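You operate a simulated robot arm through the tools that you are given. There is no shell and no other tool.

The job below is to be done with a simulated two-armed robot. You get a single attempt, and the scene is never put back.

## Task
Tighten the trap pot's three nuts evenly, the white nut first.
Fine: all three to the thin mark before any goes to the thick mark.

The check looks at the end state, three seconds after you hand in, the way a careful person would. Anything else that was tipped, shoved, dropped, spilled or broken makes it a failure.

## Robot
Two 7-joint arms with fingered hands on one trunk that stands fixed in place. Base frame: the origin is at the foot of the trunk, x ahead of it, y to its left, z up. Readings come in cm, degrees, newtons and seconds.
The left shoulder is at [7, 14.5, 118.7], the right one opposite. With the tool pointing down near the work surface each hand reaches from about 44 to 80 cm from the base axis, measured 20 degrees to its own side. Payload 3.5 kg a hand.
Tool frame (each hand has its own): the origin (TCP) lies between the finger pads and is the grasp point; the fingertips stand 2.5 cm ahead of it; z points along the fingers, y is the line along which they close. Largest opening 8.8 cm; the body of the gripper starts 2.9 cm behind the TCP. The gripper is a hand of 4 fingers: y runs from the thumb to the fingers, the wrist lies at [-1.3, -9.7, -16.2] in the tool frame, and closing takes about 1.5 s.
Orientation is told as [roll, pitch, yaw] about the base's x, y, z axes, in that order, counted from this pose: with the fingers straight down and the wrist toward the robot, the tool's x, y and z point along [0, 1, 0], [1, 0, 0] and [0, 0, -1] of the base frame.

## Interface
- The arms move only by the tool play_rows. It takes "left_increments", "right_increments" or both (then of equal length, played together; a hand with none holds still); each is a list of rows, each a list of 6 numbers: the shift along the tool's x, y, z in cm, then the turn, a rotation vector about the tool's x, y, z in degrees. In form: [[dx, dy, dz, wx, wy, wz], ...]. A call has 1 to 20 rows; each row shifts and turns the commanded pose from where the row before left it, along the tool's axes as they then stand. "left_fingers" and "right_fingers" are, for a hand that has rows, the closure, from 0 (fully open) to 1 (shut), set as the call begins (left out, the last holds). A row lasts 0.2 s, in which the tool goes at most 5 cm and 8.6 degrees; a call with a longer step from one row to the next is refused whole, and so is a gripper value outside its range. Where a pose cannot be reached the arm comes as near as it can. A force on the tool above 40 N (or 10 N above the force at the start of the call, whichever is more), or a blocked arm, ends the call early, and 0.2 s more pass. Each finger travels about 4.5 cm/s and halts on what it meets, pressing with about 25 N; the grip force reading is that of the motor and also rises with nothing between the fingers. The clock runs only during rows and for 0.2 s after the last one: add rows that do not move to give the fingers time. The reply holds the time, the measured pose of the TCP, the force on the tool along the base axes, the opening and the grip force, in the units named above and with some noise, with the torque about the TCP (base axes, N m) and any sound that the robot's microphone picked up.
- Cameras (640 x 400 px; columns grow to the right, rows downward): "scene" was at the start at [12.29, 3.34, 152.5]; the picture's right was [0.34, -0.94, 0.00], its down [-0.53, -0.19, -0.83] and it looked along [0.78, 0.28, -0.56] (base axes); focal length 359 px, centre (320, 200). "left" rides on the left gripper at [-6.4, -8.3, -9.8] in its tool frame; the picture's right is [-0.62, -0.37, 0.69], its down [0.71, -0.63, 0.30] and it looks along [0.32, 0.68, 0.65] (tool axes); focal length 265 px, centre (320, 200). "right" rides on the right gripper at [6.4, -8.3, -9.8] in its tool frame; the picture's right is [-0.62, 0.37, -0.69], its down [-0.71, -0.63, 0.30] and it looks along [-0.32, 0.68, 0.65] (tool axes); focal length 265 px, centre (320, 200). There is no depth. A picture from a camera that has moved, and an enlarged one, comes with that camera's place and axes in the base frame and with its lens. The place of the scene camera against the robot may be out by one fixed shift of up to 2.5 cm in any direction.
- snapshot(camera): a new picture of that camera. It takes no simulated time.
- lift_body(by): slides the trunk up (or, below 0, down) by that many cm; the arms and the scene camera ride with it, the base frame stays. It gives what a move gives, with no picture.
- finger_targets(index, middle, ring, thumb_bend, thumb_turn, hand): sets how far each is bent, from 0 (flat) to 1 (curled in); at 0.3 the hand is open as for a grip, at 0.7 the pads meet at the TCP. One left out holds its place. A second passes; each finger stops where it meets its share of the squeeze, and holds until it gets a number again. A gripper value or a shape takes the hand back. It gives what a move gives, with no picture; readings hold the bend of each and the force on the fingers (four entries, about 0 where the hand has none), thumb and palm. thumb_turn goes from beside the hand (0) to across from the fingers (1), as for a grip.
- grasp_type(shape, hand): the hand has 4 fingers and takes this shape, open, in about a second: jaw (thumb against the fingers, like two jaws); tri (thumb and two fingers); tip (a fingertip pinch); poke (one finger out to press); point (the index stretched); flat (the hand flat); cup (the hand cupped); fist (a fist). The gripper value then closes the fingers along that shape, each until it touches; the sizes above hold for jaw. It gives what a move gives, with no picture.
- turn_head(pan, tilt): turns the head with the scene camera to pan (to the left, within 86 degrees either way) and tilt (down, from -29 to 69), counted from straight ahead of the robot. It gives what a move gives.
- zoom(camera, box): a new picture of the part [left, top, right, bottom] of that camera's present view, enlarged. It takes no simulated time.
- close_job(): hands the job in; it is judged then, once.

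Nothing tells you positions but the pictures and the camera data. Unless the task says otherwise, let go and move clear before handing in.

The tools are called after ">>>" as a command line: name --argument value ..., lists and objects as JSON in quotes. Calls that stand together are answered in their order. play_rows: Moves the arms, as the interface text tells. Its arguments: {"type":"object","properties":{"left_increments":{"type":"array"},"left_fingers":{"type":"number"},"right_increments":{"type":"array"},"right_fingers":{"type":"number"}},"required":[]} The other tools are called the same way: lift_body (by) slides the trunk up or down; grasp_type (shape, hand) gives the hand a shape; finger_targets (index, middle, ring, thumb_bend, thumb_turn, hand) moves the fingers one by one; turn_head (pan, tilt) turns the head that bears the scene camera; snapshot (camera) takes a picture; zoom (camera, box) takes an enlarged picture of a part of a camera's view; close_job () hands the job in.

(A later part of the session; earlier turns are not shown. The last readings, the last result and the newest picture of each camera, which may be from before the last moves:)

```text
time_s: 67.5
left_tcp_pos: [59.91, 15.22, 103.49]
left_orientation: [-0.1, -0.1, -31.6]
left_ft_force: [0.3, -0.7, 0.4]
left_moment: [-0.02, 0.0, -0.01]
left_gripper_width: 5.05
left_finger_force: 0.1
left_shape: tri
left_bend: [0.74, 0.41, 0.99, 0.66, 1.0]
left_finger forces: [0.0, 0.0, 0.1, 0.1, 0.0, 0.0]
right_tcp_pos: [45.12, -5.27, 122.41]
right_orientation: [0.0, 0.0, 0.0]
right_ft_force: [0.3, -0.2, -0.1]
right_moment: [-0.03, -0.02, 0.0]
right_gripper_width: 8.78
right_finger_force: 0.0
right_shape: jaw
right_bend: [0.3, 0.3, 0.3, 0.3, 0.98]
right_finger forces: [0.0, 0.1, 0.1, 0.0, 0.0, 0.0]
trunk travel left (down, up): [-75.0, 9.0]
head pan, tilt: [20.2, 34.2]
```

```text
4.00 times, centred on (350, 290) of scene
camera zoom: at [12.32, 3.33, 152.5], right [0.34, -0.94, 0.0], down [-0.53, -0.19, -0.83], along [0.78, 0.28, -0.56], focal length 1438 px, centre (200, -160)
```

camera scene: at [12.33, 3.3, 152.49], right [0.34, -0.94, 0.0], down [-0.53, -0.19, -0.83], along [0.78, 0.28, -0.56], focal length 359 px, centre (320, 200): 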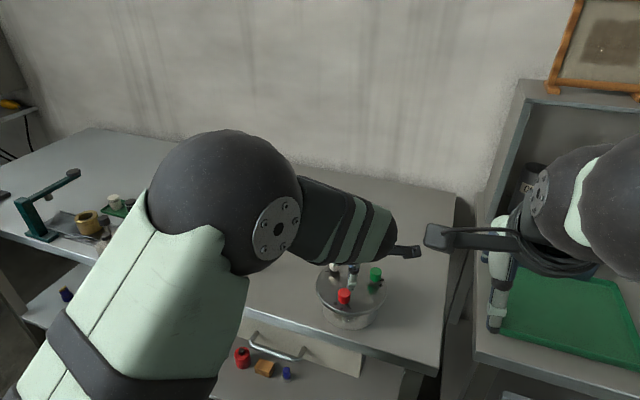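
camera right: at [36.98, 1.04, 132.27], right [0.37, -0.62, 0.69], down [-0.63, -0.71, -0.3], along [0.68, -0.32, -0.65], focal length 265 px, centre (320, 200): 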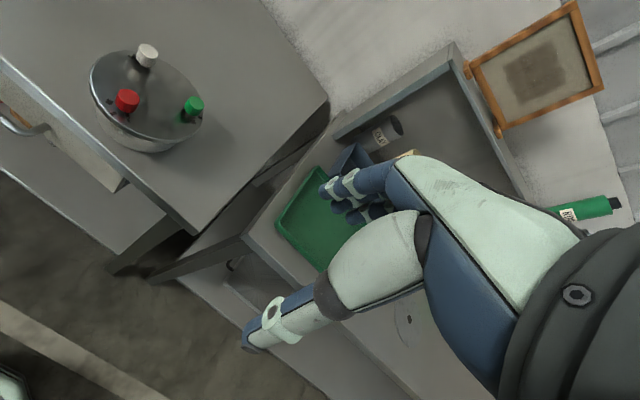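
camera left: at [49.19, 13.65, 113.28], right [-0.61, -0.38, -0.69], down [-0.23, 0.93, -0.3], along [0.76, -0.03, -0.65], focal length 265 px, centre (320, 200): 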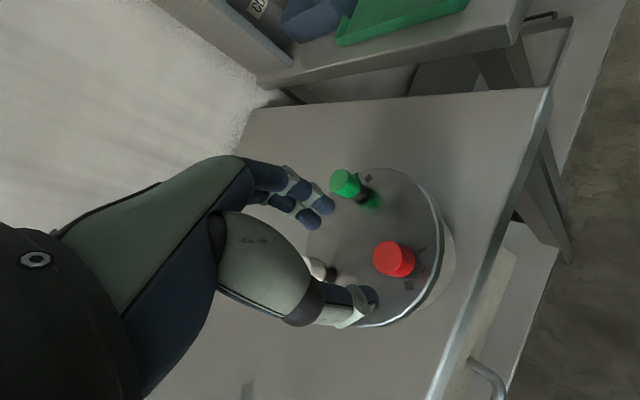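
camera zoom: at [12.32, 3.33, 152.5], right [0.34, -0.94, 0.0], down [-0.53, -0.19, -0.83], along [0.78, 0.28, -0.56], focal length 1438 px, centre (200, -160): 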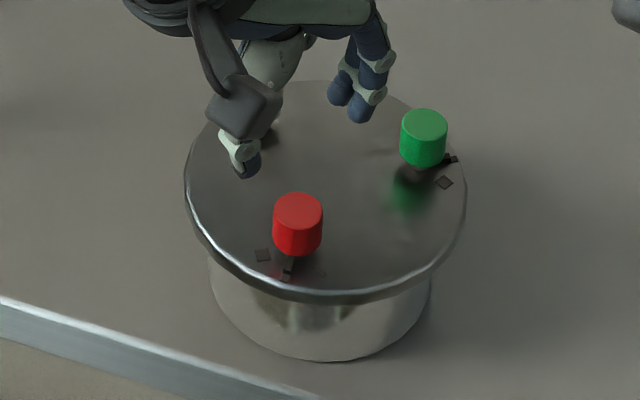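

All three pointers are now on their thin marks. For the second round I'll take white first again, hovering at yaw +30°.

>>> play_rows --left_increments '[[0, 0, 0, 0, 0, -7.7], [0, 0, 0, 0, 0, -7.7], [0, 0, 0, 0, 0, -7.7], [0, 0, 0, 0, 0, -7.7], [0, 0, 0, 0, 0, -7.7], [0, 0, 0, 0, 0, -7.7], [0, 0, 0, 0, 0, -7.7], [0, 0, 0, 0, 0, -7.7], [0, 2.2, 0, 0, 0, 0], [0, 2.2, 0, 0, 0, 0], [0, 2.2, 0, 0, 0, 0], [-0.05, 2.2, 0, 0, 0, 0], [0, 0, 0, 0, 0, 0]]'

>>> zoom --camera "left" --box '[340, 220, 420, 300]'

```text
time_s: 70.3
left_tcp_pos: [67.47, 19.3, 103.52]
left_orientation: [0.1, 0.1, 29.9]
left_ft_force: [-0.2, -0.1, -0.5]
left_moment: [0.03, -0.01, -0.02]
left_gripper_width: 5.04
left_finger_force: 0.1
left_shape: tri
left_bend: [0.74, 0.41, 0.99, 0.66, 1.0]
left_finger forces: [0.0, 0.1, 0.0, 0.1, 0.0, 0.1]
right_tcp_pos: [45.16, -5.14, 122.34]
right_orientation: [0.0, -0.1, 0.0]
right_ft_force: [0.0, -0.6, 0.6]
right_moment: [0.01, 0.03, -0.02]
right_gripper_width: 8.78
right_finger_force: 0.0
right_shape: jaw
right_bend: [0.3, 0.3, 0.3, 0.3, 0.98]
right_finger forces: [0.0, 0.0, 0.1, 0.0, 0.0, 0.0]
trunk travel left (down, up): [-75.0, 9.0]
head pan, tilt: [20.2, 34.2]
```

```text
5.00 times, centred on (380, 260) of left
camera zoom: at [63.35, 9.7, 113.3], right [-0.01, -0.72, -0.69], down [-0.9, 0.3, -0.3], along [0.43, 0.62, -0.65], focal length 1327 px, centre (20, -100)
```

zoom: 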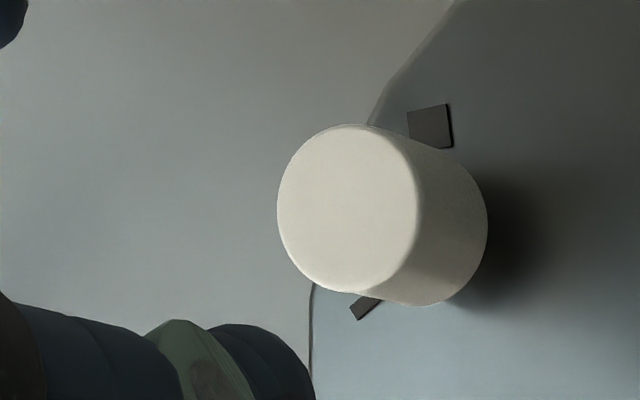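

White sits within about 0.1 cm of the expected spot. I'll descend and grip it.

>>> play_rows --left_increments '[[0.07, 0.11, 1.5, 0, 0, 0], [0, 0, 1.5, 0, 0, 0], [0, 0, 1.5, 0, 0, 0], [0, 0, 1.5, 0, 0, 0], [0, 0, 1.0, 0, 0, 0], [0, 0, 0, 0, 0, 0]]' --left_fingers 0.5

>>> play_rows --left_increments '[[0, 0, 0, 0, 0, 0], [0, 0, 0, 0, 0, 0], [0, 0, 0, 0, 0, 0]]' --left_fingers 0.74

>>> play_rows --left_increments '[[0, 0, 0, 0, 0, 0], [0, 0, 0, 0, 0, 0]]' --left_fingers 0.77

>>> zoom --camera "left" --box '[270, 180, 410, 320]'

```text
time_s: 71.7
left_tcp_pos: [67.49, 19.64, 96.46]
left_orientation: [0.1, 0.0, 30.0]
left_ft_force: [-0.4, 0.2, 0.6]
left_moment: [0.02, -0.01, 0.0]
left_gripper_width: 4.46
left_finger_force: 0.0
left_shape: tri
left_bend: [0.74, 0.44, 0.99, 0.69, 1.0]
left_finger forces: [0.0, 0.1, 0.0, 0.0, 0.0, 0.0]
right_tcp_pos: [45.11, -5.35, 122.38]
right_orientation: [-0.1, -0.1, 0.0]
right_ft_force: [0.7, 1.3, 0.2]
right_moment: [0.0, 0.02, 0.01]
right_gripper_width: 8.74
right_finger_force: 0.0
right_shape: jaw
right_bend: [0.3, 0.3, 0.3, 0.3, 0.98]
right_finger forces: [0.0, 0.1, 0.1, 0.1, 0.1, 0.0]
trunk travel left (down, up): [-75.0, 9.0]
head pan, tilt: [20.2, 34.2]
```

```text
time_s: 72.5
left_tcp_pos: [67.51, 19.63, 96.54]
left_orientation: [0.0, 0.0, 30.1]
left_ft_force: [1.0, 0.2, 0.1]
left_moment: [-0.02, -0.03, 0.0]
left_gripper_width: 2.33
left_finger_force: 0.2
left_shape: tri
left_bend: [0.74, 0.55, 0.99, 0.74, 1.0]
left_finger forces: [0.1, 0.0, 0.0, 0.0, 0.1, 0.0]
right_tcp_pos: [45.18, -5.21, 122.42]
right_orientation: [0.0, 0.0, 0.0]
right_ft_force: [-0.4, 0.1, 0.3]
right_moment: [0.01, 0.01, -0.01]
right_gripper_width: 8.73
right_finger_force: 0.0
right_shape: jaw
right_bend: [0.3, 0.3, 0.3, 0.3, 0.98]
right_finger forces: [0.0, 0.0, 0.1, 0.1, 0.1, 0.1]
trunk travel left (down, up): [-75.0, 9.0]
head pan, tilt: [20.2, 34.2]
```

```text
time_s: 73.1
left_tcp_pos: [67.58, 19.65, 96.59]
left_orientation: [-0.1, 0.0, 30.0]
left_ft_force: [0.2, -0.1, -0.3]
left_moment: [-0.01, 0.0, 0.0]
left_gripper_width: 2.09
left_finger_force: 0.0
left_shape: tri
left_bend: [0.74, 0.57, 0.99, 0.74, 1.0]
left_finger forces: [0.2, 0.0, 0.0, 0.0, 0.4, 0.0]
right_tcp_pos: [45.16, -5.21, 122.28]
right_orientation: [0.0, -0.1, 0.1]
right_ft_force: [0.5, 0.1, -0.4]
right_moment: [0.0, 0.02, 0.04]
right_gripper_width: 8.76
right_finger_force: 0.1
right_shape: jaw
right_bend: [0.3, 0.3, 0.3, 0.3, 0.98]
right_finger forces: [0.0, 0.0, 0.0, 0.0, 0.0, 0.1]
trunk travel left (down, up): [-75.0, 9.0]
head pan, tilt: [20.2, 34.2]
```

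```text
2.86 times, centred on (340, 250) of left
camera zoom: at [63.44, 9.89, 106.3], right [-0.01, -0.72, -0.69], down [-0.9, 0.3, -0.3], along [0.43, 0.62, -0.65], focal length 758 px, centre (263, 57)
```

zoom: 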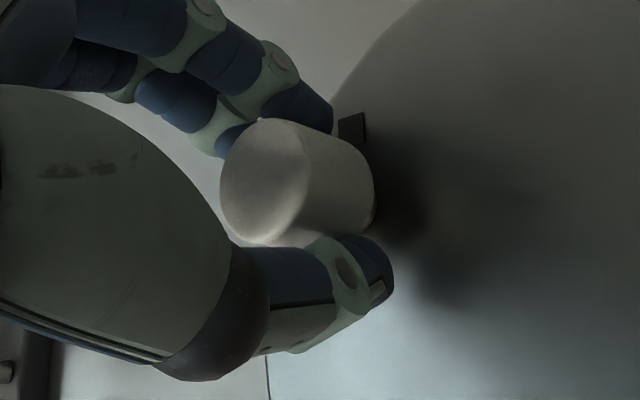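

>>> play_rows --left_increments '[[0, 0, 0, 0, 0, 0], [0, 0, 0, 0, 0, 0]]' --left_fingers 0.79

>>> play_rows --left_increments '[[0.02, 0.01, 0, 0, 0, 4.1], [0.02, 0.01, 0, 0, 0, 4.1], [0.02, 0.01, 0, 0, 0, 4.1], [0.02, 0.01, 0, 0, 0, 4.1], [0.02, 0.01, 0, 0, 0, 4.1], [0.02, 0.01, 0, 0, 0, 4.1], [0.02, 0.01, 0, 0, 0, 4.1], [0, 0, 0, 0, 0, 0]]'

>>> zoom --camera "scene" --box '[300, 240, 400, 340]'

>>> zoom --camera "left" --box '[270, 180, 410, 320]'

```text
time_s: 73.7
left_tcp_pos: [67.41, 19.62, 96.49]
left_orientation: [0.0, 0.0, 30.0]
left_ft_force: [-1.6, 0.6, -0.6]
left_moment: [0.02, -0.01, 0.02]
left_gripper_width: 1.61
left_finger_force: 25.2
left_shape: tri
left_bend: [0.73, 0.61, 1.0, 0.74, 1.0]
left_finger forces: [11.6, 9.7, 0.0, 0.1, 21.7, 0.0]
right_tcp_pos: [45.11, -5.21, 122.3]
right_orientation: [-0.1, -0.1, -0.1]
right_ft_force: [-0.2, 0.3, -0.6]
right_moment: [-0.02, 0.04, -0.01]
right_gripper_width: 8.76
right_finger_force: 0.0
right_shape: jaw
right_bend: [0.3, 0.3, 0.3, 0.3, 0.98]
right_finger forces: [0.0, 0.1, 0.0, 0.1, 0.0, 0.0]
trunk travel left (down, up): [-75.0, 9.0]
head pan, tilt: [20.2, 34.2]
```

```text
time_s: 75.5
left_tcp_pos: [67.62, 19.76, 96.6]
left_orientation: [0.0, 0.0, 1.2]
left_ft_force: [-0.9, -0.7, -2.5]
left_moment: [0.02, 0.01, 0.04]
left_gripper_width: 1.6
left_finger_force: 24.8
left_shape: tri
left_bend: [0.73, 0.62, 1.0, 0.74, 1.0]
left_finger forces: [12.1, 9.3, 0.1, 0.1, 22.2, 0.0]
right_tcp_pos: [45.18, -5.24, 122.28]
right_orientation: [0.0, 0.0, 0.0]
right_ft_force: [-0.3, 0.1, 0.0]
right_moment: [0.04, 0.0, 0.03]
right_gripper_width: 8.76
right_finger_force: 0.1
right_shape: jaw
right_bend: [0.3, 0.3, 0.3, 0.3, 0.98]
right_finger forces: [0.0, 0.0, 0.0, 0.0, 0.0, 0.1]
trunk travel left (down, up): [-75.0, 9.0]
head pan, tilt: [20.2, 34.2]
```

```text
4.00 times, centred on (350, 290) of scene
camera zoom: at [12.32, 3.33, 152.49], right [0.34, -0.94, 0.0], down [-0.53, -0.19, -0.83], along [0.78, 0.28, -0.56], focal length 1438 px, centre (200, -160)
```

zoom: 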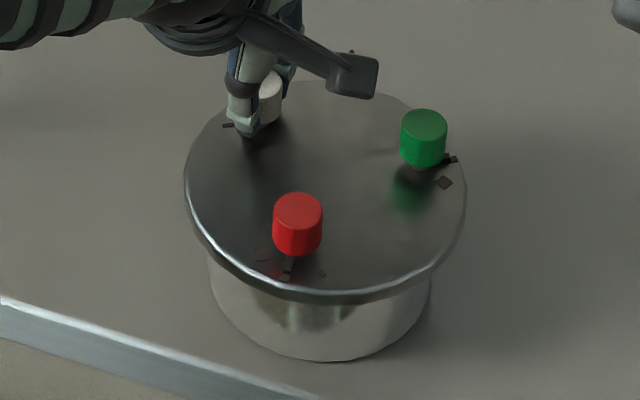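

```text
2.86 times, centred on (340, 250) of left
camera zoom: at [59.32, 13.15, 106.29], right [-0.36, -0.63, -0.69], down [-0.64, 0.7, -0.3], along [0.68, 0.34, -0.65], focal length 758 px, centre (263, 57)
```

zoom: 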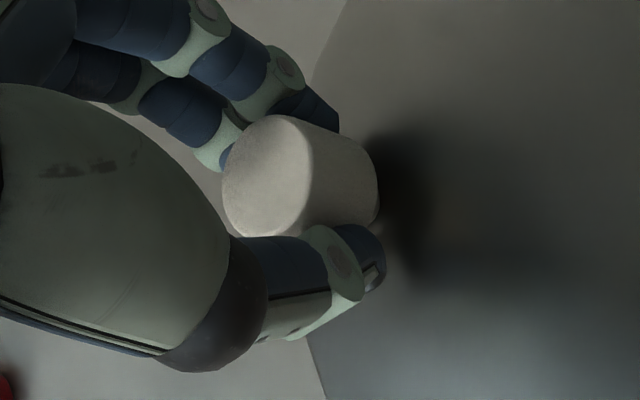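

The forces are low and the pot is still. I'll finish white's turn, release, lift and look.

>>> play_rows --left_increments '[[0.02, 0.01, 0, 0, 0, 4.1], [0.02, 0.01, 0, 0, 0, 4.1], [0.02, 0.01, 0, 0, 0, 4.1], [0.02, 0.01, 0, 0, 0, 4.1], [0.02, 0.01, 0, 0, 0, 4.1], [0.02, 0.01, 0, 0, 0, 4.1], [0.02, 0.01, 0, 0, 0, 4.1], [0, 0, 0, 0, 0, 0]]'

>>> play_rows --left_increments '[[0, 0, 0, 0, 0, 0], [0, 0, 0, 0, 0, 0], [0, 0, 0, 0, 0, 0], [0, 0, -1.5, 0, 0, 0], [0, 0, -2, 0, 0, 0], [0, 0, -2, 0, 0, 0], [0, 0, -1.5, 0, 0, 0], [0, 0, 0, 0, 0, 0]]' --left_fingers 0.42

>>> snapshot --camera "left"

>>> zoom --camera "left" --box '[360, 210, 440, 280]'

>>> zoom --camera "scene" --box '[300, 240, 400, 340]'

>>> zoom --camera "right" --box '[140, 40, 170, 70]'

```text
time_s: 77.3
left_tcp_pos: [67.76, 19.69, 96.61]
left_orientation: [0.0, 0.0, -27.5]
left_ft_force: [-0.8, -2.0, -2.6]
left_moment: [-0.04, 0.01, 0.06]
left_gripper_width: 1.57
left_finger_force: 25.1
left_shape: tri
left_bend: [0.73, 0.63, 1.0, 0.75, 1.0]
left_finger forces: [13.8, 8.8, 0.1, 0.1, 21.6, 0.0]
right_tcp_pos: [45.19, -5.41, 122.41]
right_orientation: [0.0, 0.0, 0.1]
right_ft_force: [0.7, 0.1, -0.6]
right_moment: [0.01, 0.0, -0.01]
right_gripper_width: 8.77
right_finger_force: 0.2
right_shape: jaw
right_bend: [0.3, 0.3, 0.3, 0.3, 0.98]
right_finger forces: [0.0, 0.0, 0.1, 0.0, 0.0, 0.1]
trunk travel left (down, up): [-75.0, 9.0]
head pan, tilt: [20.2, 34.2]
```

```text
time_s: 79.1
left_tcp_pos: [67.62, 19.77, 103.59]
left_orientation: [-0.1, 0.0, -27.3]
left_ft_force: [-0.3, -1.0, 0.2]
left_moment: [0.01, -0.01, 0.02]
left_gripper_width: 5.07
left_finger_force: 0.0
left_shape: tri
left_bend: [0.74, 0.41, 0.99, 0.66, 1.0]
left_finger forces: [0.1, 0.0, 0.0, 0.0, 0.0, 0.0]
right_tcp_pos: [45.08, -5.24, 122.37]
right_orientation: [0.0, 0.0, 0.0]
right_ft_force: [0.5, 0.0, 0.2]
right_moment: [0.05, 0.0, -0.02]
right_gripper_width: 8.8
right_finger_force: 0.0
right_shape: jaw
right_bend: [0.3, 0.3, 0.3, 0.3, 0.98]
right_finger forces: [0.0, 0.0, 0.0, 0.0, 0.0, 0.0]
trunk travel left (down, up): [-75.0, 9.0]
head pan, tilt: [20.2, 34.2]
```

```text
taken
camera left: at [57.27, 17.96, 113.28], right [-0.61, -0.38, -0.69], down [-0.23, 0.92, -0.3], along [0.76, -0.03, -0.65], focal length 265 px, centre (320, 200)
```

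left: 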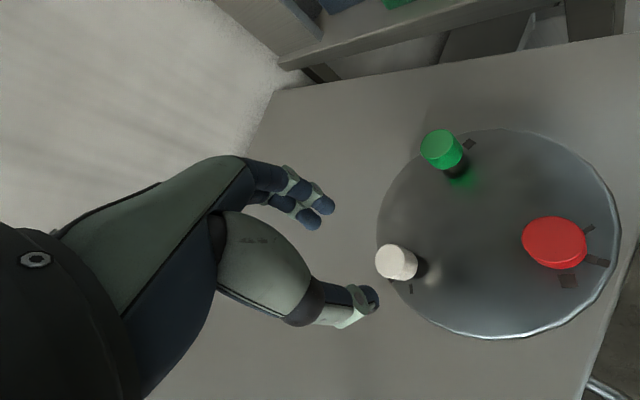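

```text
5.71 times, centred on (400, 245) of left
camera zoom: at [57.27, 17.96, 113.28], right [-0.61, -0.38, -0.69], down [-0.23, 0.92, -0.3], along [0.76, -0.03, -0.65], focal length 1517 px, centre (-137, -57)
```

zoom: 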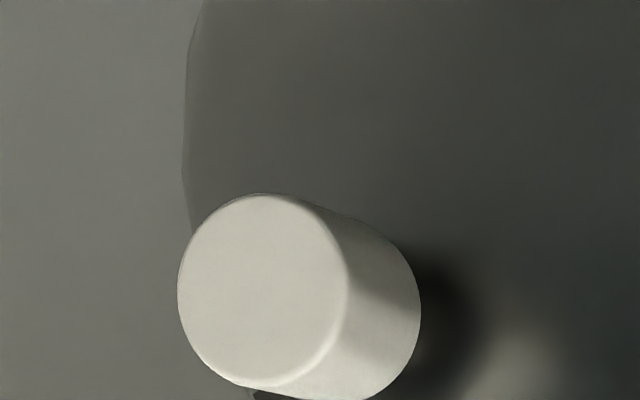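

```text
4.00 times, centred on (350, 290) of scene
camera zoom: at [12.32, 3.34, 152.49], right [0.34, -0.94, 0.0], down [-0.53, -0.19, -0.83], along [0.78, 0.28, -0.56], focal length 1438 px, centre (200, -160)
```

zoom: 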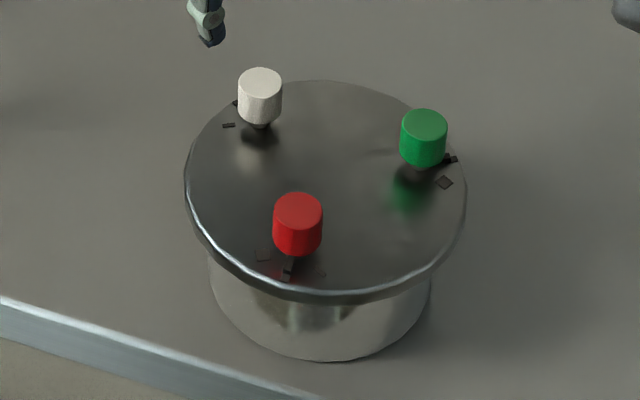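

```text
13.33 times, centred on (155, 55) of right
camera zoom: at [37.0, 1.04, 132.26], right [0.37, -0.62, 0.69], down [-0.63, -0.71, -0.3], along [0.68, -0.32, -0.65], focal length 3539 px, centre (2520, 2133)
```

zoom: 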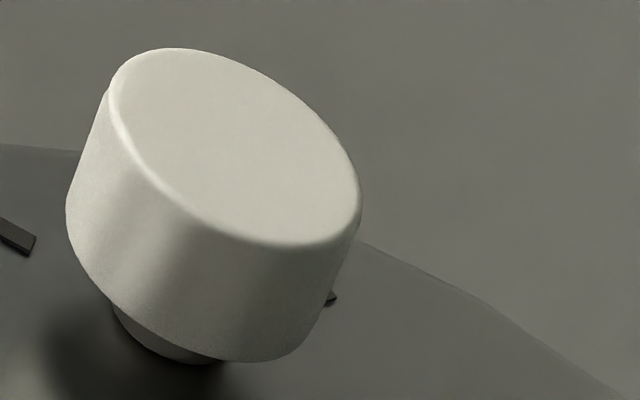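

White's thick mark is hidden from here. I'll swing back to yaw +30° over white, where it was visible.

>>> play_rows --left_increments '[[0, 0, 0, 0, 0, -7.2], [0, 0, 0, 0, 0, -7.2], [0, 0, 0, 0, 0, -7.2], [0, 0, 0, 0, 0, -7.2], [0, 0, 0, 0, 0, -7.2], [0, 0, 0, 0, 0, -7.2], [0, 0, 0, 0, 0, -7.2], [0, 0, 0, 0, 0, -7.2], [0, 0, 0, 0, 0, 0]]'

>>> zoom --camera "left" --box '[370, 220, 430, 270]'

>>> snapshot --camera "left"

```text
time_s: 81.1
left_tcp_pos: [67.69, 19.92, 103.49]
left_orientation: [-0.1, -0.1, 30.3]
left_ft_force: [-0.7, -0.1, 0.1]
left_moment: [0.01, 0.02, 0.01]
left_gripper_width: 5.1
left_finger_force: 0.1
left_shape: tri
left_bend: [0.74, 0.41, 0.99, 0.66, 1.0]
left_finger forces: [0.1, 0.0, 0.1, 0.0, 0.0, 0.0]
right_tcp_pos: [45.25, -5.24, 122.3]
right_orientation: [0.0, 0.0, 0.1]
right_ft_force: [-0.3, 0.0, 0.0]
right_moment: [0.01, 0.03, -0.02]
right_gripper_width: 8.75
right_finger_force: 0.1
right_shape: jaw
right_bend: [0.3, 0.3, 0.3, 0.3, 0.98]
right_finger forces: [0.0, 0.1, 0.1, 0.0, 0.0, 0.0]
trunk travel left (down, up): [-75.0, 9.0]
head pan, tilt: [20.2, 34.2]
```

```text
8.00 times, centred on (400, 245) of left
camera zoom: at [63.66, 10.18, 113.3], right [-0.01, -0.72, -0.69], down [-0.9, 0.3, -0.3], along [0.43, 0.62, -0.65], focal length 2123 px, centre (-320, -160)
```

zoom: 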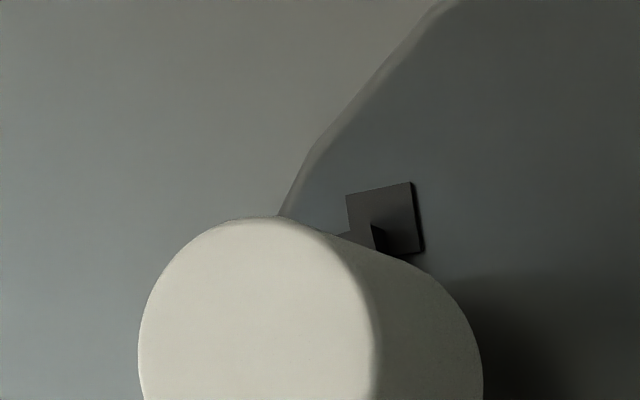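

```text
taken
camera left: at [63.66, 10.18, 113.3], right [-0.01, -0.72, -0.69], down [-0.9, 0.3, -0.3], along [0.43, 0.62, -0.65], focal length 265 px, centre (320, 200)
```

left: 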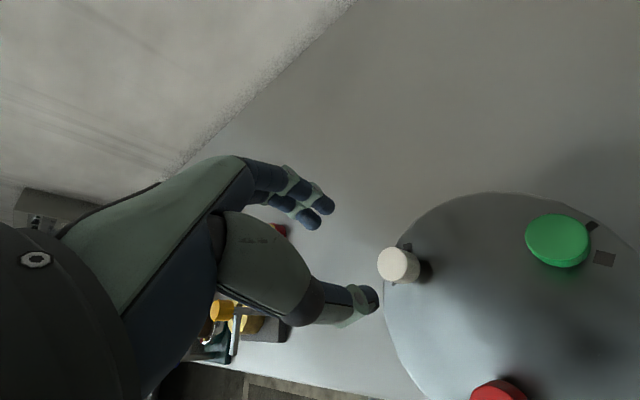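

>>> zoom --camera "left" --box '[395, 235, 425, 260]'

```text
16.00 times, centred on (410, 248) of left
camera zoom: at [63.66, 10.18, 113.3], right [-0.01, -0.72, -0.69], down [-0.9, 0.3, -0.3], along [0.43, 0.62, -0.65], focal length 4246 px, centre (-1120, -560)
```

zoom: 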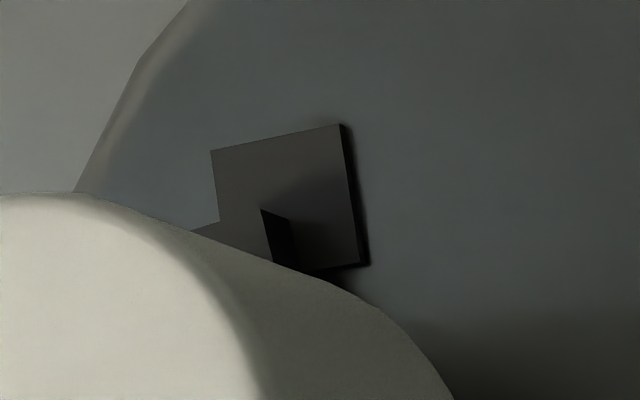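

White's pointer is on the thick mark but about 6° short of its centre. I'll locate the nut precisely, re-grip at this yaw and nudge it.

>>> zoom --camera "left" --box '[340, 220, 420, 300]'

```text
5.00 times, centred on (380, 260) of left
camera zoom: at [63.66, 10.18, 113.3], right [-0.01, -0.72, -0.69], down [-0.9, 0.3, -0.3], along [0.43, 0.62, -0.65], focal length 1327 px, centre (20, -100)
```

zoom: 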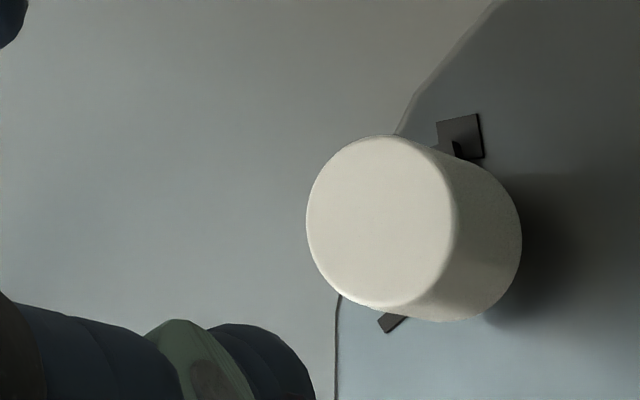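

>>> play_rows --left_increments '[[-0.17, -0.37, 1.5, 0, 0, 0], [0, 0, 1.5, 0, 0, 0], [0, 0, 1.5, 0, 0, 0], [0, 0, 1.5, 0, 0, 0], [0, 0, 1.0, 0, 0, 0], [0, 0, 0, 0, 0, 0]]' --left_fingers 0.5

>>> play_rows --left_increments '[[0, 0, 0, 0, 0, 0], [0, 0, 0, 0, 0, 0], [0, 0, 0, 0, 0, 0]]' --left_fingers 0.74

>>> play_rows --left_increments '[[0, 0, 0, 0, 0, 0], [0, 0, 0, 0, 0, 0]]' --left_fingers 0.77

>>> zoom --camera "left" --box '[270, 180, 410, 320]'

```text
time_s: 82.5
left_tcp_pos: [67.42, 19.55, 96.66]
left_orientation: [0.1, 0.0, 30.2]
left_ft_force: [0.6, -0.6, -0.3]
left_moment: [0.01, 0.0, 0.01]
left_gripper_width: 4.43
left_finger_force: 0.1
left_shape: tri
left_bend: [0.74, 0.44, 0.99, 0.69, 1.0]
left_finger forces: [0.0, 0.0, 0.0, 0.0, 0.1, 0.0]
right_tcp_pos: [45.16, -5.19, 122.38]
right_orientation: [0.1, 0.0, 0.0]
right_ft_force: [0.9, -0.4, 0.0]
right_moment: [-0.02, -0.02, 0.02]
right_gripper_width: 8.76
right_finger_force: 0.0
right_shape: jaw
right_bend: [0.3, 0.3, 0.3, 0.3, 0.98]
right_finger forces: [0.0, 0.1, 0.0, 0.0, 0.1, 0.1]
trunk travel left (down, up): [-75.0, 9.0]
head pan, tilt: [20.2, 34.2]
```

```text
time_s: 83.3
left_tcp_pos: [67.43, 19.6, 96.54]
left_orientation: [0.0, 0.0, 30.2]
left_ft_force: [-0.7, -0.9, -0.9]
left_moment: [0.01, -0.03, -0.02]
left_gripper_width: 2.32
left_finger_force: 0.0
left_shape: tri
left_bend: [0.74, 0.55, 0.99, 0.74, 1.0]
left_finger forces: [0.2, 0.1, 0.1, 0.0, 0.1, 0.1]
right_tcp_pos: [45.15, -5.17, 122.45]
right_orientation: [0.0, 0.0, 0.1]
right_ft_force: [-0.7, -0.2, 0.1]
right_moment: [0.0, 0.01, 0.02]
right_gripper_width: 8.76
right_finger_force: 0.1
right_shape: jaw
right_bend: [0.3, 0.3, 0.3, 0.3, 0.98]
right_finger forces: [0.1, 0.0, 0.0, 0.0, 0.0, 0.0]
trunk travel left (down, up): [-75.0, 9.0]
head pan, tilt: [20.2, 34.2]
```

```text
time_s: 83.9
left_tcp_pos: [67.4, 19.45, 96.63]
left_orientation: [0.0, 0.0, 30.2]
left_ft_force: [1.3, 0.2, 0.0]
left_moment: [0.02, -0.04, -0.02]
left_gripper_width: 2.09
left_finger_force: 0.0
left_shape: tri
left_bend: [0.74, 0.57, 0.99, 0.74, 1.0]
left_finger forces: [0.7, 0.2, 0.0, 0.0, 0.1, 0.1]
right_tcp_pos: [45.23, -5.17, 122.4]
right_orientation: [0.0, 0.0, 0.0]
right_ft_force: [-0.5, 0.8, 0.0]
right_moment: [-0.04, -0.01, -0.02]
right_gripper_width: 8.75
right_finger_force: 0.0
right_shape: jaw
right_bend: [0.3, 0.3, 0.3, 0.3, 0.98]
right_finger forces: [0.0, 0.0, 0.1, 0.0, 0.0, 0.1]
trunk travel left (down, up): [-75.0, 9.0]
head pan, tilt: [20.2, 34.2]
```

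```text
2.86 times, centred on (340, 250) of left
camera zoom: at [63.39, 9.83, 106.27], right [-0.01, -0.72, -0.69], down [-0.9, 0.3, -0.3], along [0.43, 0.62, -0.65], focal length 758 px, centre (263, 57)
```

zoom: 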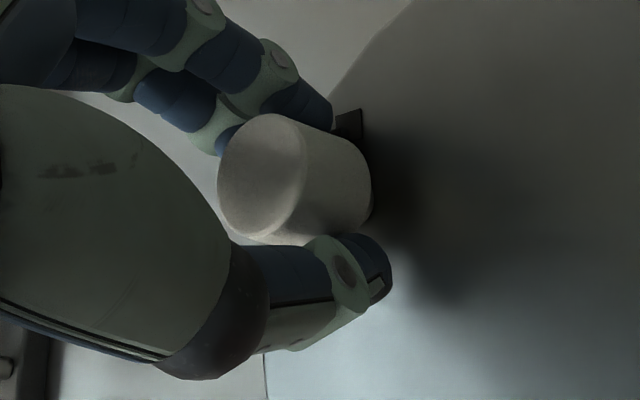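

>>> play_rows --left_increments '[[0, 0.03, 0, 0, 0, 0], [0, 0, 0, 0, 0, 0]]' --left_fingers 0.79

>>> play_rows --left_increments '[[0.015, 0.007, 0, 0, 0, 3], [0.015, 0.007, 0, 0, 0, 3], [0, 0, 0, 0, 0, 0]]'

>>> play_rows --left_increments '[[0, 0, 0, 0, 0, 0], [0, 0, 0, 0, 0, 0], [0, 0, 0, 0, 0, 0], [0, 0, -1.5, 0, 0, 0], [0, 0, -2, 0, 0, 0], [0, 0, -2, 0, 0, 0], [0, 0, -1.5, 0, 0, 0], [0, 0, 0, 0, 0, -6], [0, 0, 0, 0, 0, 0]]' --left_fingers 0.42

>>> zoom --camera "left" --box '[390, 230, 420, 255]'

>>> zoom --camera "left" --box '[340, 220, 420, 300]'

>>> zoom --camera "scene" --box '[300, 240, 400, 340]'

```text
time_s: 84.5
left_tcp_pos: [67.54, 19.58, 96.65]
left_orientation: [0.0, -0.1, 30.2]
left_ft_force: [0.8, 0.5, -0.3]
left_moment: [-0.03, -0.02, -0.01]
left_gripper_width: 1.93
left_finger_force: 0.2
left_shape: tri
left_bend: [0.73, 0.57, 0.99, 0.74, 1.0]
left_finger forces: [0.9, 0.4, 0.0, 0.0, 0.5, 0.0]
right_tcp_pos: [45.1, -5.18, 122.46]
right_orientation: [0.0, 0.0, 0.0]
right_ft_force: [0.2, 0.0, 0.6]
right_moment: [0.01, 0.01, -0.03]
right_gripper_width: 8.74
right_finger_force: 0.2
right_shape: jaw
right_bend: [0.3, 0.3, 0.3, 0.3, 0.98]
right_finger forces: [0.0, 0.1, 0.0, 0.1, 0.0, 0.1]
trunk travel left (down, up): [-75.0, 9.0]
head pan, tilt: [20.2, 34.2]
```

```text
time_s: 85.3
left_tcp_pos: [67.54, 19.72, 96.56]
left_orientation: [0.0, 0.0, 24.2]
left_ft_force: [0.1, 1.3, 0.8]
left_moment: [0.01, 0.0, 0.03]
left_gripper_width: 1.91
left_finger_force: 0.1
left_shape: tri
left_bend: [0.73, 0.58, 0.99, 0.74, 1.0]
left_finger forces: [0.6, 0.5, 0.0, 0.0, 0.4, 0.0]
right_tcp_pos: [45.2, -5.25, 122.28]
right_orientation: [-0.1, 0.0, 0.0]
right_ft_force: [-0.6, 0.3, 0.5]
right_moment: [0.02, 0.0, 0.02]
right_gripper_width: 8.75
right_finger_force: 0.0
right_shape: jaw
right_bend: [0.3, 0.3, 0.3, 0.3, 0.98]
right_finger forces: [0.0, 0.1, 0.1, 0.1, 0.0, 0.0]
trunk travel left (down, up): [-75.0, 9.0]
head pan, tilt: [20.2, 34.2]
```

```text
time_s: 87.3
left_tcp_pos: [67.38, 19.44, 103.58]
left_orientation: [0.0, -0.1, 30.2]
left_ft_force: [0.0, -0.6, -0.4]
left_moment: [-0.02, 0.05, 0.0]
left_gripper_width: 5.06
left_finger_force: 0.1
left_shape: tri
left_bend: [0.74, 0.41, 0.99, 0.66, 1.0]
left_finger forces: [0.1, 0.0, 0.0, 0.0, 0.0, 0.0]
right_tcp_pos: [45.07, -5.19, 122.35]
right_orientation: [-0.1, -0.1, 0.0]
right_ft_force: [0.0, -1.1, -1.0]
right_moment: [0.02, 0.06, 0.03]
right_gripper_width: 8.78
right_finger_force: 0.0
right_shape: jaw
right_bend: [0.3, 0.3, 0.3, 0.3, 0.98]
right_finger forces: [0.0, 0.1, 0.1, 0.0, 0.0, 0.0]
trunk travel left (down, up): [-75.0, 9.0]
head pan, tilt: [20.2, 34.2]
```

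```text
16.00 times, centred on (405, 242) of left
camera zoom: at [63.42, 9.85, 113.31], right [-0.01, -0.72, -0.69], down [-0.9, 0.3, -0.3], along [0.43, 0.62, -0.65], focal length 4246 px, centre (-1040, -480)
```

zoom: 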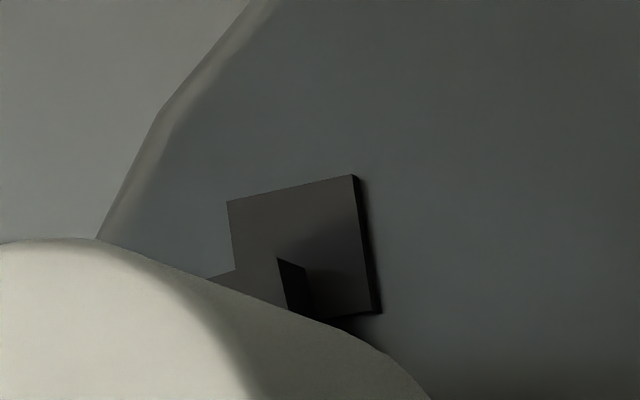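

```text
5.00 times, centred on (380, 260) of left
camera zoom: at [63.42, 9.85, 113.31], right [-0.01, -0.72, -0.69], down [-0.9, 0.3, -0.3], along [0.43, 0.62, -0.65], focal length 1327 px, centre (20, -100)
```

zoom: 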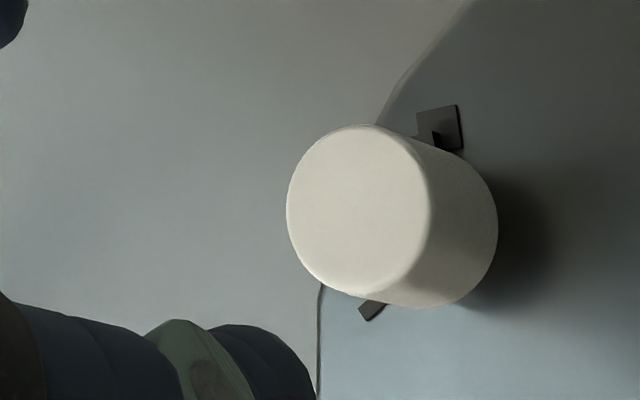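

```text
4.00 times, centred on (350, 290) of scene
camera zoom: at [12.3, 3.34, 152.5], right [0.34, -0.94, 0.0], down [-0.53, -0.19, -0.83], along [0.78, 0.28, -0.56], focal length 1438 px, centre (200, -160)
```

zoom: 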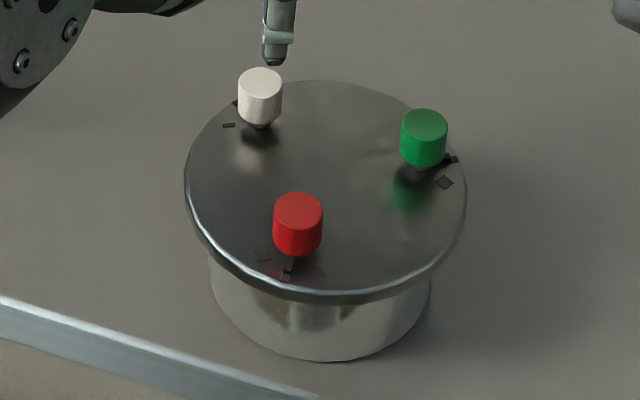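

That grip never reached full squeeze and slid, so white barely moved. I'll go down again and squeeze properly.

>>> play_rows --left_increments '[[0, 0.03, 1.5, 0, 0, 0], [0, 0, 1.5, 0, 0, 0], [0, 0, 1.5, 0, 0, 0], [0, 0, 1.5, 0, 0, 0], [0, 0, 1.0, 0, 0, 0], [0, 0, 0, 0, 0, 0]]' --left_fingers 0.5

>>> play_rows --left_increments '[[0, 0, 0, 0, 0, 0], [0, 0, 0, 0, 0, 0], [0, 0, 0, 0, 0, 0], [0, 0, 0, 0, 0, 0]]' --left_fingers 0.78

>>> play_rows --left_increments '[[0, 0, 0, 0, 0, 0], [0, 0, 0, 0, 0, 0]]' --left_fingers 0.85

```text
time_s: 88.7
left_tcp_pos: [67.45, 19.55, 96.58]
left_orientation: [-0.1, -0.1, 30.2]
left_ft_force: [-0.3, -0.6, 0.4]
left_moment: [0.0, 0.04, 0.01]
left_gripper_width: 4.47
left_finger_force: 0.1
left_shape: tri
left_bend: [0.74, 0.44, 0.99, 0.69, 1.0]
left_finger forces: [0.0, 0.1, 0.1, 0.0, 0.0, 0.0]
right_tcp_pos: [45.18, -5.22, 122.34]
right_orientation: [0.0, -0.1, 0.0]
right_ft_force: [0.4, 0.1, 0.3]
right_moment: [-0.02, -0.01, -0.01]
right_gripper_width: 8.76
right_finger_force: 0.1
right_shape: jaw
right_bend: [0.3, 0.3, 0.3, 0.3, 0.98]
right_finger forces: [0.1, 0.1, 0.1, 0.0, 0.0, 0.0]
trunk travel left (down, up): [-75.0, 9.0]
head pan, tilt: [20.2, 34.2]
```

```text
time_s: 89.7
left_tcp_pos: [67.6, 19.52, 96.66]
left_orientation: [0.0, 0.0, 30.3]
left_ft_force: [-0.6, -0.4, -0.5]
left_moment: [0.03, -0.02, -0.04]
left_gripper_width: 1.99
left_finger_force: 0.0
left_shape: tri
left_bend: [0.73, 0.57, 0.99, 0.74, 1.0]
left_finger forces: [0.5, 0.2, 0.0, 0.0, 0.4, 0.0]
right_tcp_pos: [45.13, -5.26, 122.3]
right_orientation: [0.1, -0.2, -0.1]
right_ft_force: [0.2, -0.3, 0.9]
right_moment: [-0.01, 0.01, -0.03]
right_gripper_width: 8.77
right_finger_force: 0.1
right_shape: jaw
right_bend: [0.3, 0.3, 0.3, 0.3, 0.98]
right_finger forces: [0.0, 0.0, 0.0, 0.1, 0.1, 0.0]
trunk travel left (down, up): [-75.0, 9.0]
head pan, tilt: [20.2, 34.2]
```

```text
time_s: 90.3
left_tcp_pos: [67.53, 19.5, 96.54]
left_orientation: [0.0, 0.0, 30.1]
left_ft_force: [-0.7, 0.0, -1.6]
left_moment: [0.0, 0.0, 0.0]
left_gripper_width: 1.66
left_finger_force: 24.8
left_shape: tri
left_bend: [0.73, 0.6, 1.0, 0.74, 1.0]
left_finger forces: [11.0, 11.5, 0.0, 0.0, 22.2, 0.1]
right_tcp_pos: [45.12, -5.24, 122.46]
right_orientation: [0.0, 0.0, 0.0]
right_ft_force: [-1.0, 0.5, -0.6]
right_moment: [0.02, 0.0, 0.01]
right_gripper_width: 8.76
right_finger_force: 0.1
right_shape: jaw
right_bend: [0.3, 0.3, 0.3, 0.3, 0.98]
right_finger forces: [0.0, 0.0, 0.1, 0.0, 0.0, 0.0]
trunk travel left (down, up): [-75.0, 9.0]
head pan, tilt: [20.2, 34.2]
```

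>>> play_rows --left_increments '[[0.015, 0.007, 0, 0, 0, 3], [0.015, 0.007, 0, 0, 0, 3], [0, 0, 0, 0, 0, 0]]'

>>> play_rows --left_increments '[[0, 0, 0, 0, 0, 0], [0, 0, 0, 0, 0, 0], [0, 0, 0, 0, 0, 0], [0, 0, -1.5, 0, 0, 0], [0, 0, -2, 0, 0, 0], [0, 0, -2, 0, 0, 0], [0, 0, -1.5, 0, 0, 0], [0, 0, 0, 0, 0, -6], [0, 0, 0, 0, 0, 0]]' --left_fingers 0.42

>>> zoom --camera "left" --box '[390, 230, 420, 255]'

>>> zoom --camera "scene" --box '[300, 240, 400, 340]'

```text
time_s: 91.1
left_tcp_pos: [67.52, 19.6, 96.64]
left_orientation: [0.0, 0.0, 24.0]
left_ft_force: [-1.8, -0.5, -1.5]
left_moment: [0.0, 0.04, 0.0]
left_gripper_width: 1.64
left_finger_force: 25.3
left_shape: tri
left_bend: [0.73, 0.61, 1.0, 0.74, 1.0]
left_finger forces: [10.7, 11.2, 0.0, 0.0, 22.9, 0.0]
right_tcp_pos: [45.03, -5.2, 122.26]
right_orientation: [0.2, 0.0, -0.1]
right_ft_force: [-0.2, 0.4, 0.4]
right_moment: [0.02, -0.04, -0.01]
right_gripper_width: 8.76
right_finger_force: 0.1
right_shape: jaw
right_bend: [0.3, 0.3, 0.3, 0.3, 0.98]
right_finger forces: [0.1, 0.1, 0.0, 0.0, 0.1, 0.1]
trunk travel left (down, up): [-75.0, 9.0]
head pan, tilt: [20.2, 34.2]
```

```text
time_s: 93.1
left_tcp_pos: [67.63, 19.54, 103.46]
left_orientation: [-0.1, 0.1, 30.2]
left_ft_force: [-0.4, -0.1, 0.8]
left_moment: [0.0, 0.03, 0.04]
left_gripper_width: 5.07
left_finger_force: 0.1
left_shape: tri
left_bend: [0.74, 0.41, 0.99, 0.66, 1.0]
left_finger forces: [0.1, 0.1, 0.1, 0.1, 0.0, 0.0]
right_tcp_pos: [45.15, -5.3, 122.25]
right_orientation: [0.1, 0.1, -0.1]
right_ft_force: [0.4, -0.3, 1.1]
right_moment: [0.02, 0.0, 0.01]
right_gripper_width: 8.74
right_finger_force: 0.0
right_shape: jaw
right_bend: [0.3, 0.3, 0.3, 0.3, 0.98]
right_finger forces: [0.1, 0.1, 0.0, 0.0, 0.0, 0.1]
trunk travel left (down, up): [-75.0, 9.0]
head pan, tilt: [20.2, 34.2]
```

```text
16.00 times, centred on (405, 242) of left
camera zoom: at [63.52, 9.86, 113.29], right [-0.01, -0.72, -0.69], down [-0.9, 0.3, -0.3], along [0.43, 0.62, -0.65], focal length 4246 px, centre (-1040, -480)
```

zoom: 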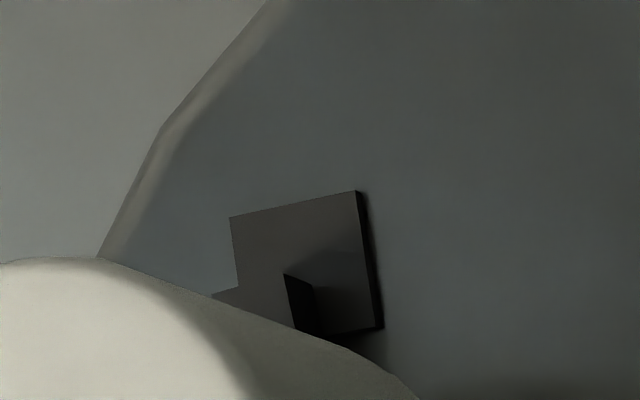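

```text
4.00 times, centred on (350, 290) of scene
camera zoom: at [12.3, 3.35, 152.5], right [0.34, -0.94, 0.0], down [-0.53, -0.19, -0.83], along [0.78, 0.28, -0.56], focal length 1438 px, centre (200, -160)
```

zoom: 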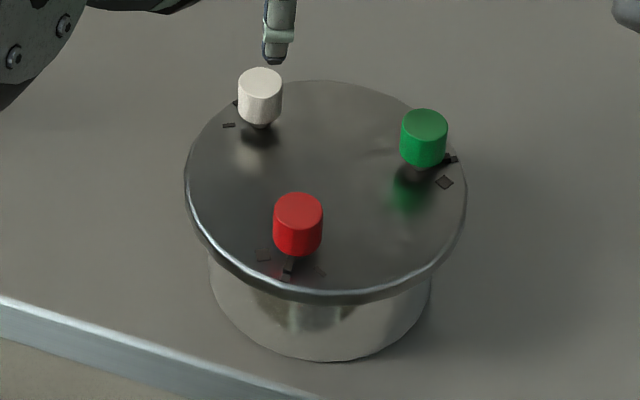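

White seems to have barely moved in that nudge, and its pointer sits inside the thick mark about 5° from centre. I'll try one more nudge of 9° in small steps and watch the torque; even a full 9° would still leave the pointer within the mark.

>>> play_rows --left_increments '[[-0.05, -0.06, 1.5, 0, 0, 0], [0, 0, 1.5, 0, 0, 0], [0, 0, 1.5, 0, 0, 0], [0, 0, 1.5, 0, 0, 0], [0, 0, 1.0, 0, 0, 0], [0, 0, 0, 0, 0, 0]]' --left_fingers 0.5

>>> play_rows --left_increments '[[0, 0, 0, 0, 0, 0], [0, 0, 0, 0, 0, 0], [0, 0, 0, 0, 0, 0], [0, 0, 0, 0, 0, 0]]' --left_fingers 0.78

>>> play_rows --left_increments '[[0, 0, 0, 0, 0, 0], [0, 0, 0, 0, 0, 0], [0, 0, 0, 0, 0, 0]]' --left_fingers 0.9

>>> zoom --camera "left" --box '[300, 210, 360, 260]'

>>> play_rows --left_increments '[[0.015, 0.007, 0, 0, 0, 3], [0, 0, 0, 0, 0, 0]]'

>>> play_rows --left_increments '[[0.015, 0.007, 0, 0, 0, 3], [0, 0, 0, 0, 0, 0]]'

>>> play_rows --left_increments '[[0.015, 0.007, 0, 0, 0, 3], [0, 0, 0, 0, 0, 0]]'

>>> zoom --camera "left" --box '[300, 210, 360, 260]'

```text
time_s: 94.5
left_tcp_pos: [67.42, 19.65, 96.71]
left_orientation: [0.0, 0.1, 30.3]
left_ft_force: [-0.3, 0.0, 0.2]
left_moment: [-0.01, 0.02, -0.02]
left_gripper_width: 4.43
left_finger_force: 0.1
left_shape: tri
left_bend: [0.74, 0.44, 0.99, 0.69, 1.0]
left_finger forces: [0.0, 0.0, 0.0, 0.1, 0.0, 0.0]
right_tcp_pos: [45.11, -5.29, 122.32]
right_orientation: [0.1, -0.1, -0.1]
right_ft_force: [0.1, 0.5, 0.3]
right_moment: [-0.03, 0.01, -0.01]
right_gripper_width: 8.75
right_finger_force: 0.1
right_shape: jaw
right_bend: [0.3, 0.3, 0.3, 0.3, 0.98]
right_finger forces: [0.0, 0.0, 0.0, 0.0, 0.1, 0.0]
trunk travel left (down, up): [-75.0, 9.0]
head pan, tilt: [20.2, 34.2]
```

```text
time_s: 95.5
left_tcp_pos: [67.44, 19.66, 96.71]
left_orientation: [0.0, 0.0, 30.3]
left_ft_force: [0.5, 1.3, 0.5]
left_moment: [0.01, -0.02, -0.04]
left_gripper_width: 1.97
left_finger_force: 0.0
left_shape: tri
left_bend: [0.73, 0.57, 0.99, 0.74, 1.0]
left_finger forces: [0.6, 0.1, 0.0, 0.0, 0.2, 0.0]
right_tcp_pos: [45.19, -5.2, 122.34]
right_orientation: [-0.1, 0.1, -0.1]
right_ft_force: [-0.2, -0.4, -0.4]
right_moment: [0.02, -0.03, 0.0]
right_gripper_width: 8.75
right_finger_force: 0.0
right_shape: jaw
right_bend: [0.3, 0.3, 0.3, 0.3, 0.98]
right_finger forces: [0.1, 0.0, 0.1, 0.1, 0.0, 0.0]
trunk travel left (down, up): [-75.0, 9.0]
head pan, tilt: [20.2, 34.2]
```

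```text
time_s: 96.3
left_tcp_pos: [67.38, 19.58, 96.63]
left_orientation: [0.0, 0.1, 30.2]
left_ft_force: [-2.2, 1.3, -1.2]
left_moment: [0.03, 0.0, 0.01]
left_gripper_width: 1.59
left_finger_force: 25.4
left_shape: tri
left_bend: [0.73, 0.61, 1.0, 0.74, 1.0]
left_finger forces: [11.7, 9.5, 0.0, 0.0, 22.3, 0.0]
right_tcp_pos: [45.11, -5.27, 122.4]
right_orientation: [-0.1, 0.0, -0.1]
right_ft_force: [-0.3, 0.5, -0.5]
right_moment: [0.01, -0.02, 0.01]
right_gripper_width: 8.76
right_finger_force: 0.1
right_shape: jaw
right_bend: [0.3, 0.3, 0.3, 0.3, 0.98]
right_finger forces: [0.1, 0.1, 0.0, 0.0, 0.0, 0.1]
trunk travel left (down, up): [-75.0, 9.0]
head pan, tilt: [20.2, 34.2]
```

```text
8.00 times, centred on (330, 235) of left
camera zoom: at [63.4, 9.92, 106.31], right [-0.01, -0.72, -0.69], down [-0.9, 0.3, -0.3], along [0.43, 0.62, -0.65], focal length 2123 px, centre (240, -80)
```

zoom: 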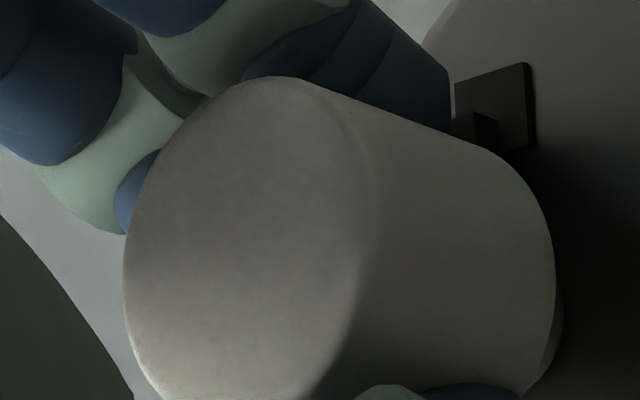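

```text
time_s: 96.9
left_tcp_pos: [67.49, 19.7, 96.65]
left_orientation: [0.0, 0.1, 27.1]
left_ft_force: [-2.5, 1.5, -2.7]
left_moment: [0.0, 0.02, 0.02]
left_gripper_width: 1.61
left_finger_force: 25.6
left_shape: tri
left_bend: [0.73, 0.61, 1.0, 0.74, 1.0]
left_finger forces: [11.6, 9.9, 0.0, 0.0, 22.8, 0.0]
right_tcp_pos: [45.19, -5.28, 122.33]
right_orientation: [-0.1, 0.0, 0.1]
right_ft_force: [-0.7, 0.2, 0.3]
right_moment: [0.02, 0.0, -0.03]
right_gripper_width: 8.77
right_finger_force: 0.1
right_shape: jaw
right_bend: [0.3, 0.3, 0.3, 0.3, 0.98]
right_finger forces: [0.0, 0.1, 0.1, 0.0, 0.1, 0.0]
trunk travel left (down, up): [-75.0, 9.0]
head pan, tilt: [20.2, 34.2]
```

```text
time_s: 97.5
left_tcp_pos: [67.49, 19.65, 96.73]
left_orientation: [0.0, 0.0, 24.1]
left_ft_force: [-2.3, 2.1, -2.1]
left_moment: [0.03, 0.07, 0.05]
left_gripper_width: 1.59
left_finger_force: 25.3
left_shape: tri
left_bend: [0.73, 0.61, 1.0, 0.74, 1.0]
left_finger forces: [11.6, 9.7, 0.0, 0.0, 23.2, 0.0]
right_tcp_pos: [45.0, -5.21, 122.38]
right_orientation: [0.0, 0.0, 0.0]
right_ft_force: [0.6, 0.3, -0.3]
right_moment: [0.01, -0.02, 0.03]
right_gripper_width: 8.76
right_finger_force: 0.0
right_shape: jaw
right_bend: [0.3, 0.3, 0.3, 0.3, 0.98]
right_finger forces: [0.0, 0.0, 0.0, 0.0, 0.0, 0.0]
trunk travel left (down, up): [-75.0, 9.0]
head pan, tilt: [20.2, 34.2]
```

```text
time_s: 98.1
left_tcp_pos: [67.45, 19.74, 96.58]
left_orientation: [0.1, 0.0, 21.1]
left_ft_force: [-3.2, 2.7, -2.6]
left_moment: [0.02, 0.02, 0.02]
left_gripper_width: 1.6
left_finger_force: 24.7
left_shape: tri
left_bend: [0.73, 0.61, 1.0, 0.74, 1.0]
left_finger forces: [11.8, 10.1, 0.1, 0.1, 23.0, 0.0]
right_tcp_pos: [44.99, -5.18, 122.33]
right_orientation: [0.0, 0.0, 0.0]
right_ft_force: [0.2, 1.0, 0.1]
right_moment: [0.01, 0.01, -0.04]
right_gripper_width: 8.77
right_finger_force: 0.1
right_shape: jaw
right_bend: [0.3, 0.3, 0.3, 0.3, 0.98]
right_finger forces: [0.1, 0.1, 0.0, 0.0, 0.0, 0.0]
trunk travel left (down, up): [-75.0, 9.0]
head pan, tilt: [20.2, 34.2]
```

```text
8.00 times, centred on (330, 235) of left
camera zoom: at [61.94, 10.68, 106.31], right [-0.12, -0.71, -0.69], down [-0.85, 0.44, -0.3], along [0.52, 0.55, -0.65], focal length 2123 px, centre (240, -80)
```

zoom: 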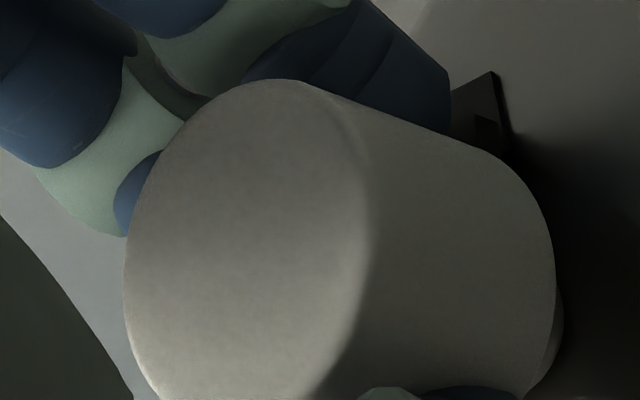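

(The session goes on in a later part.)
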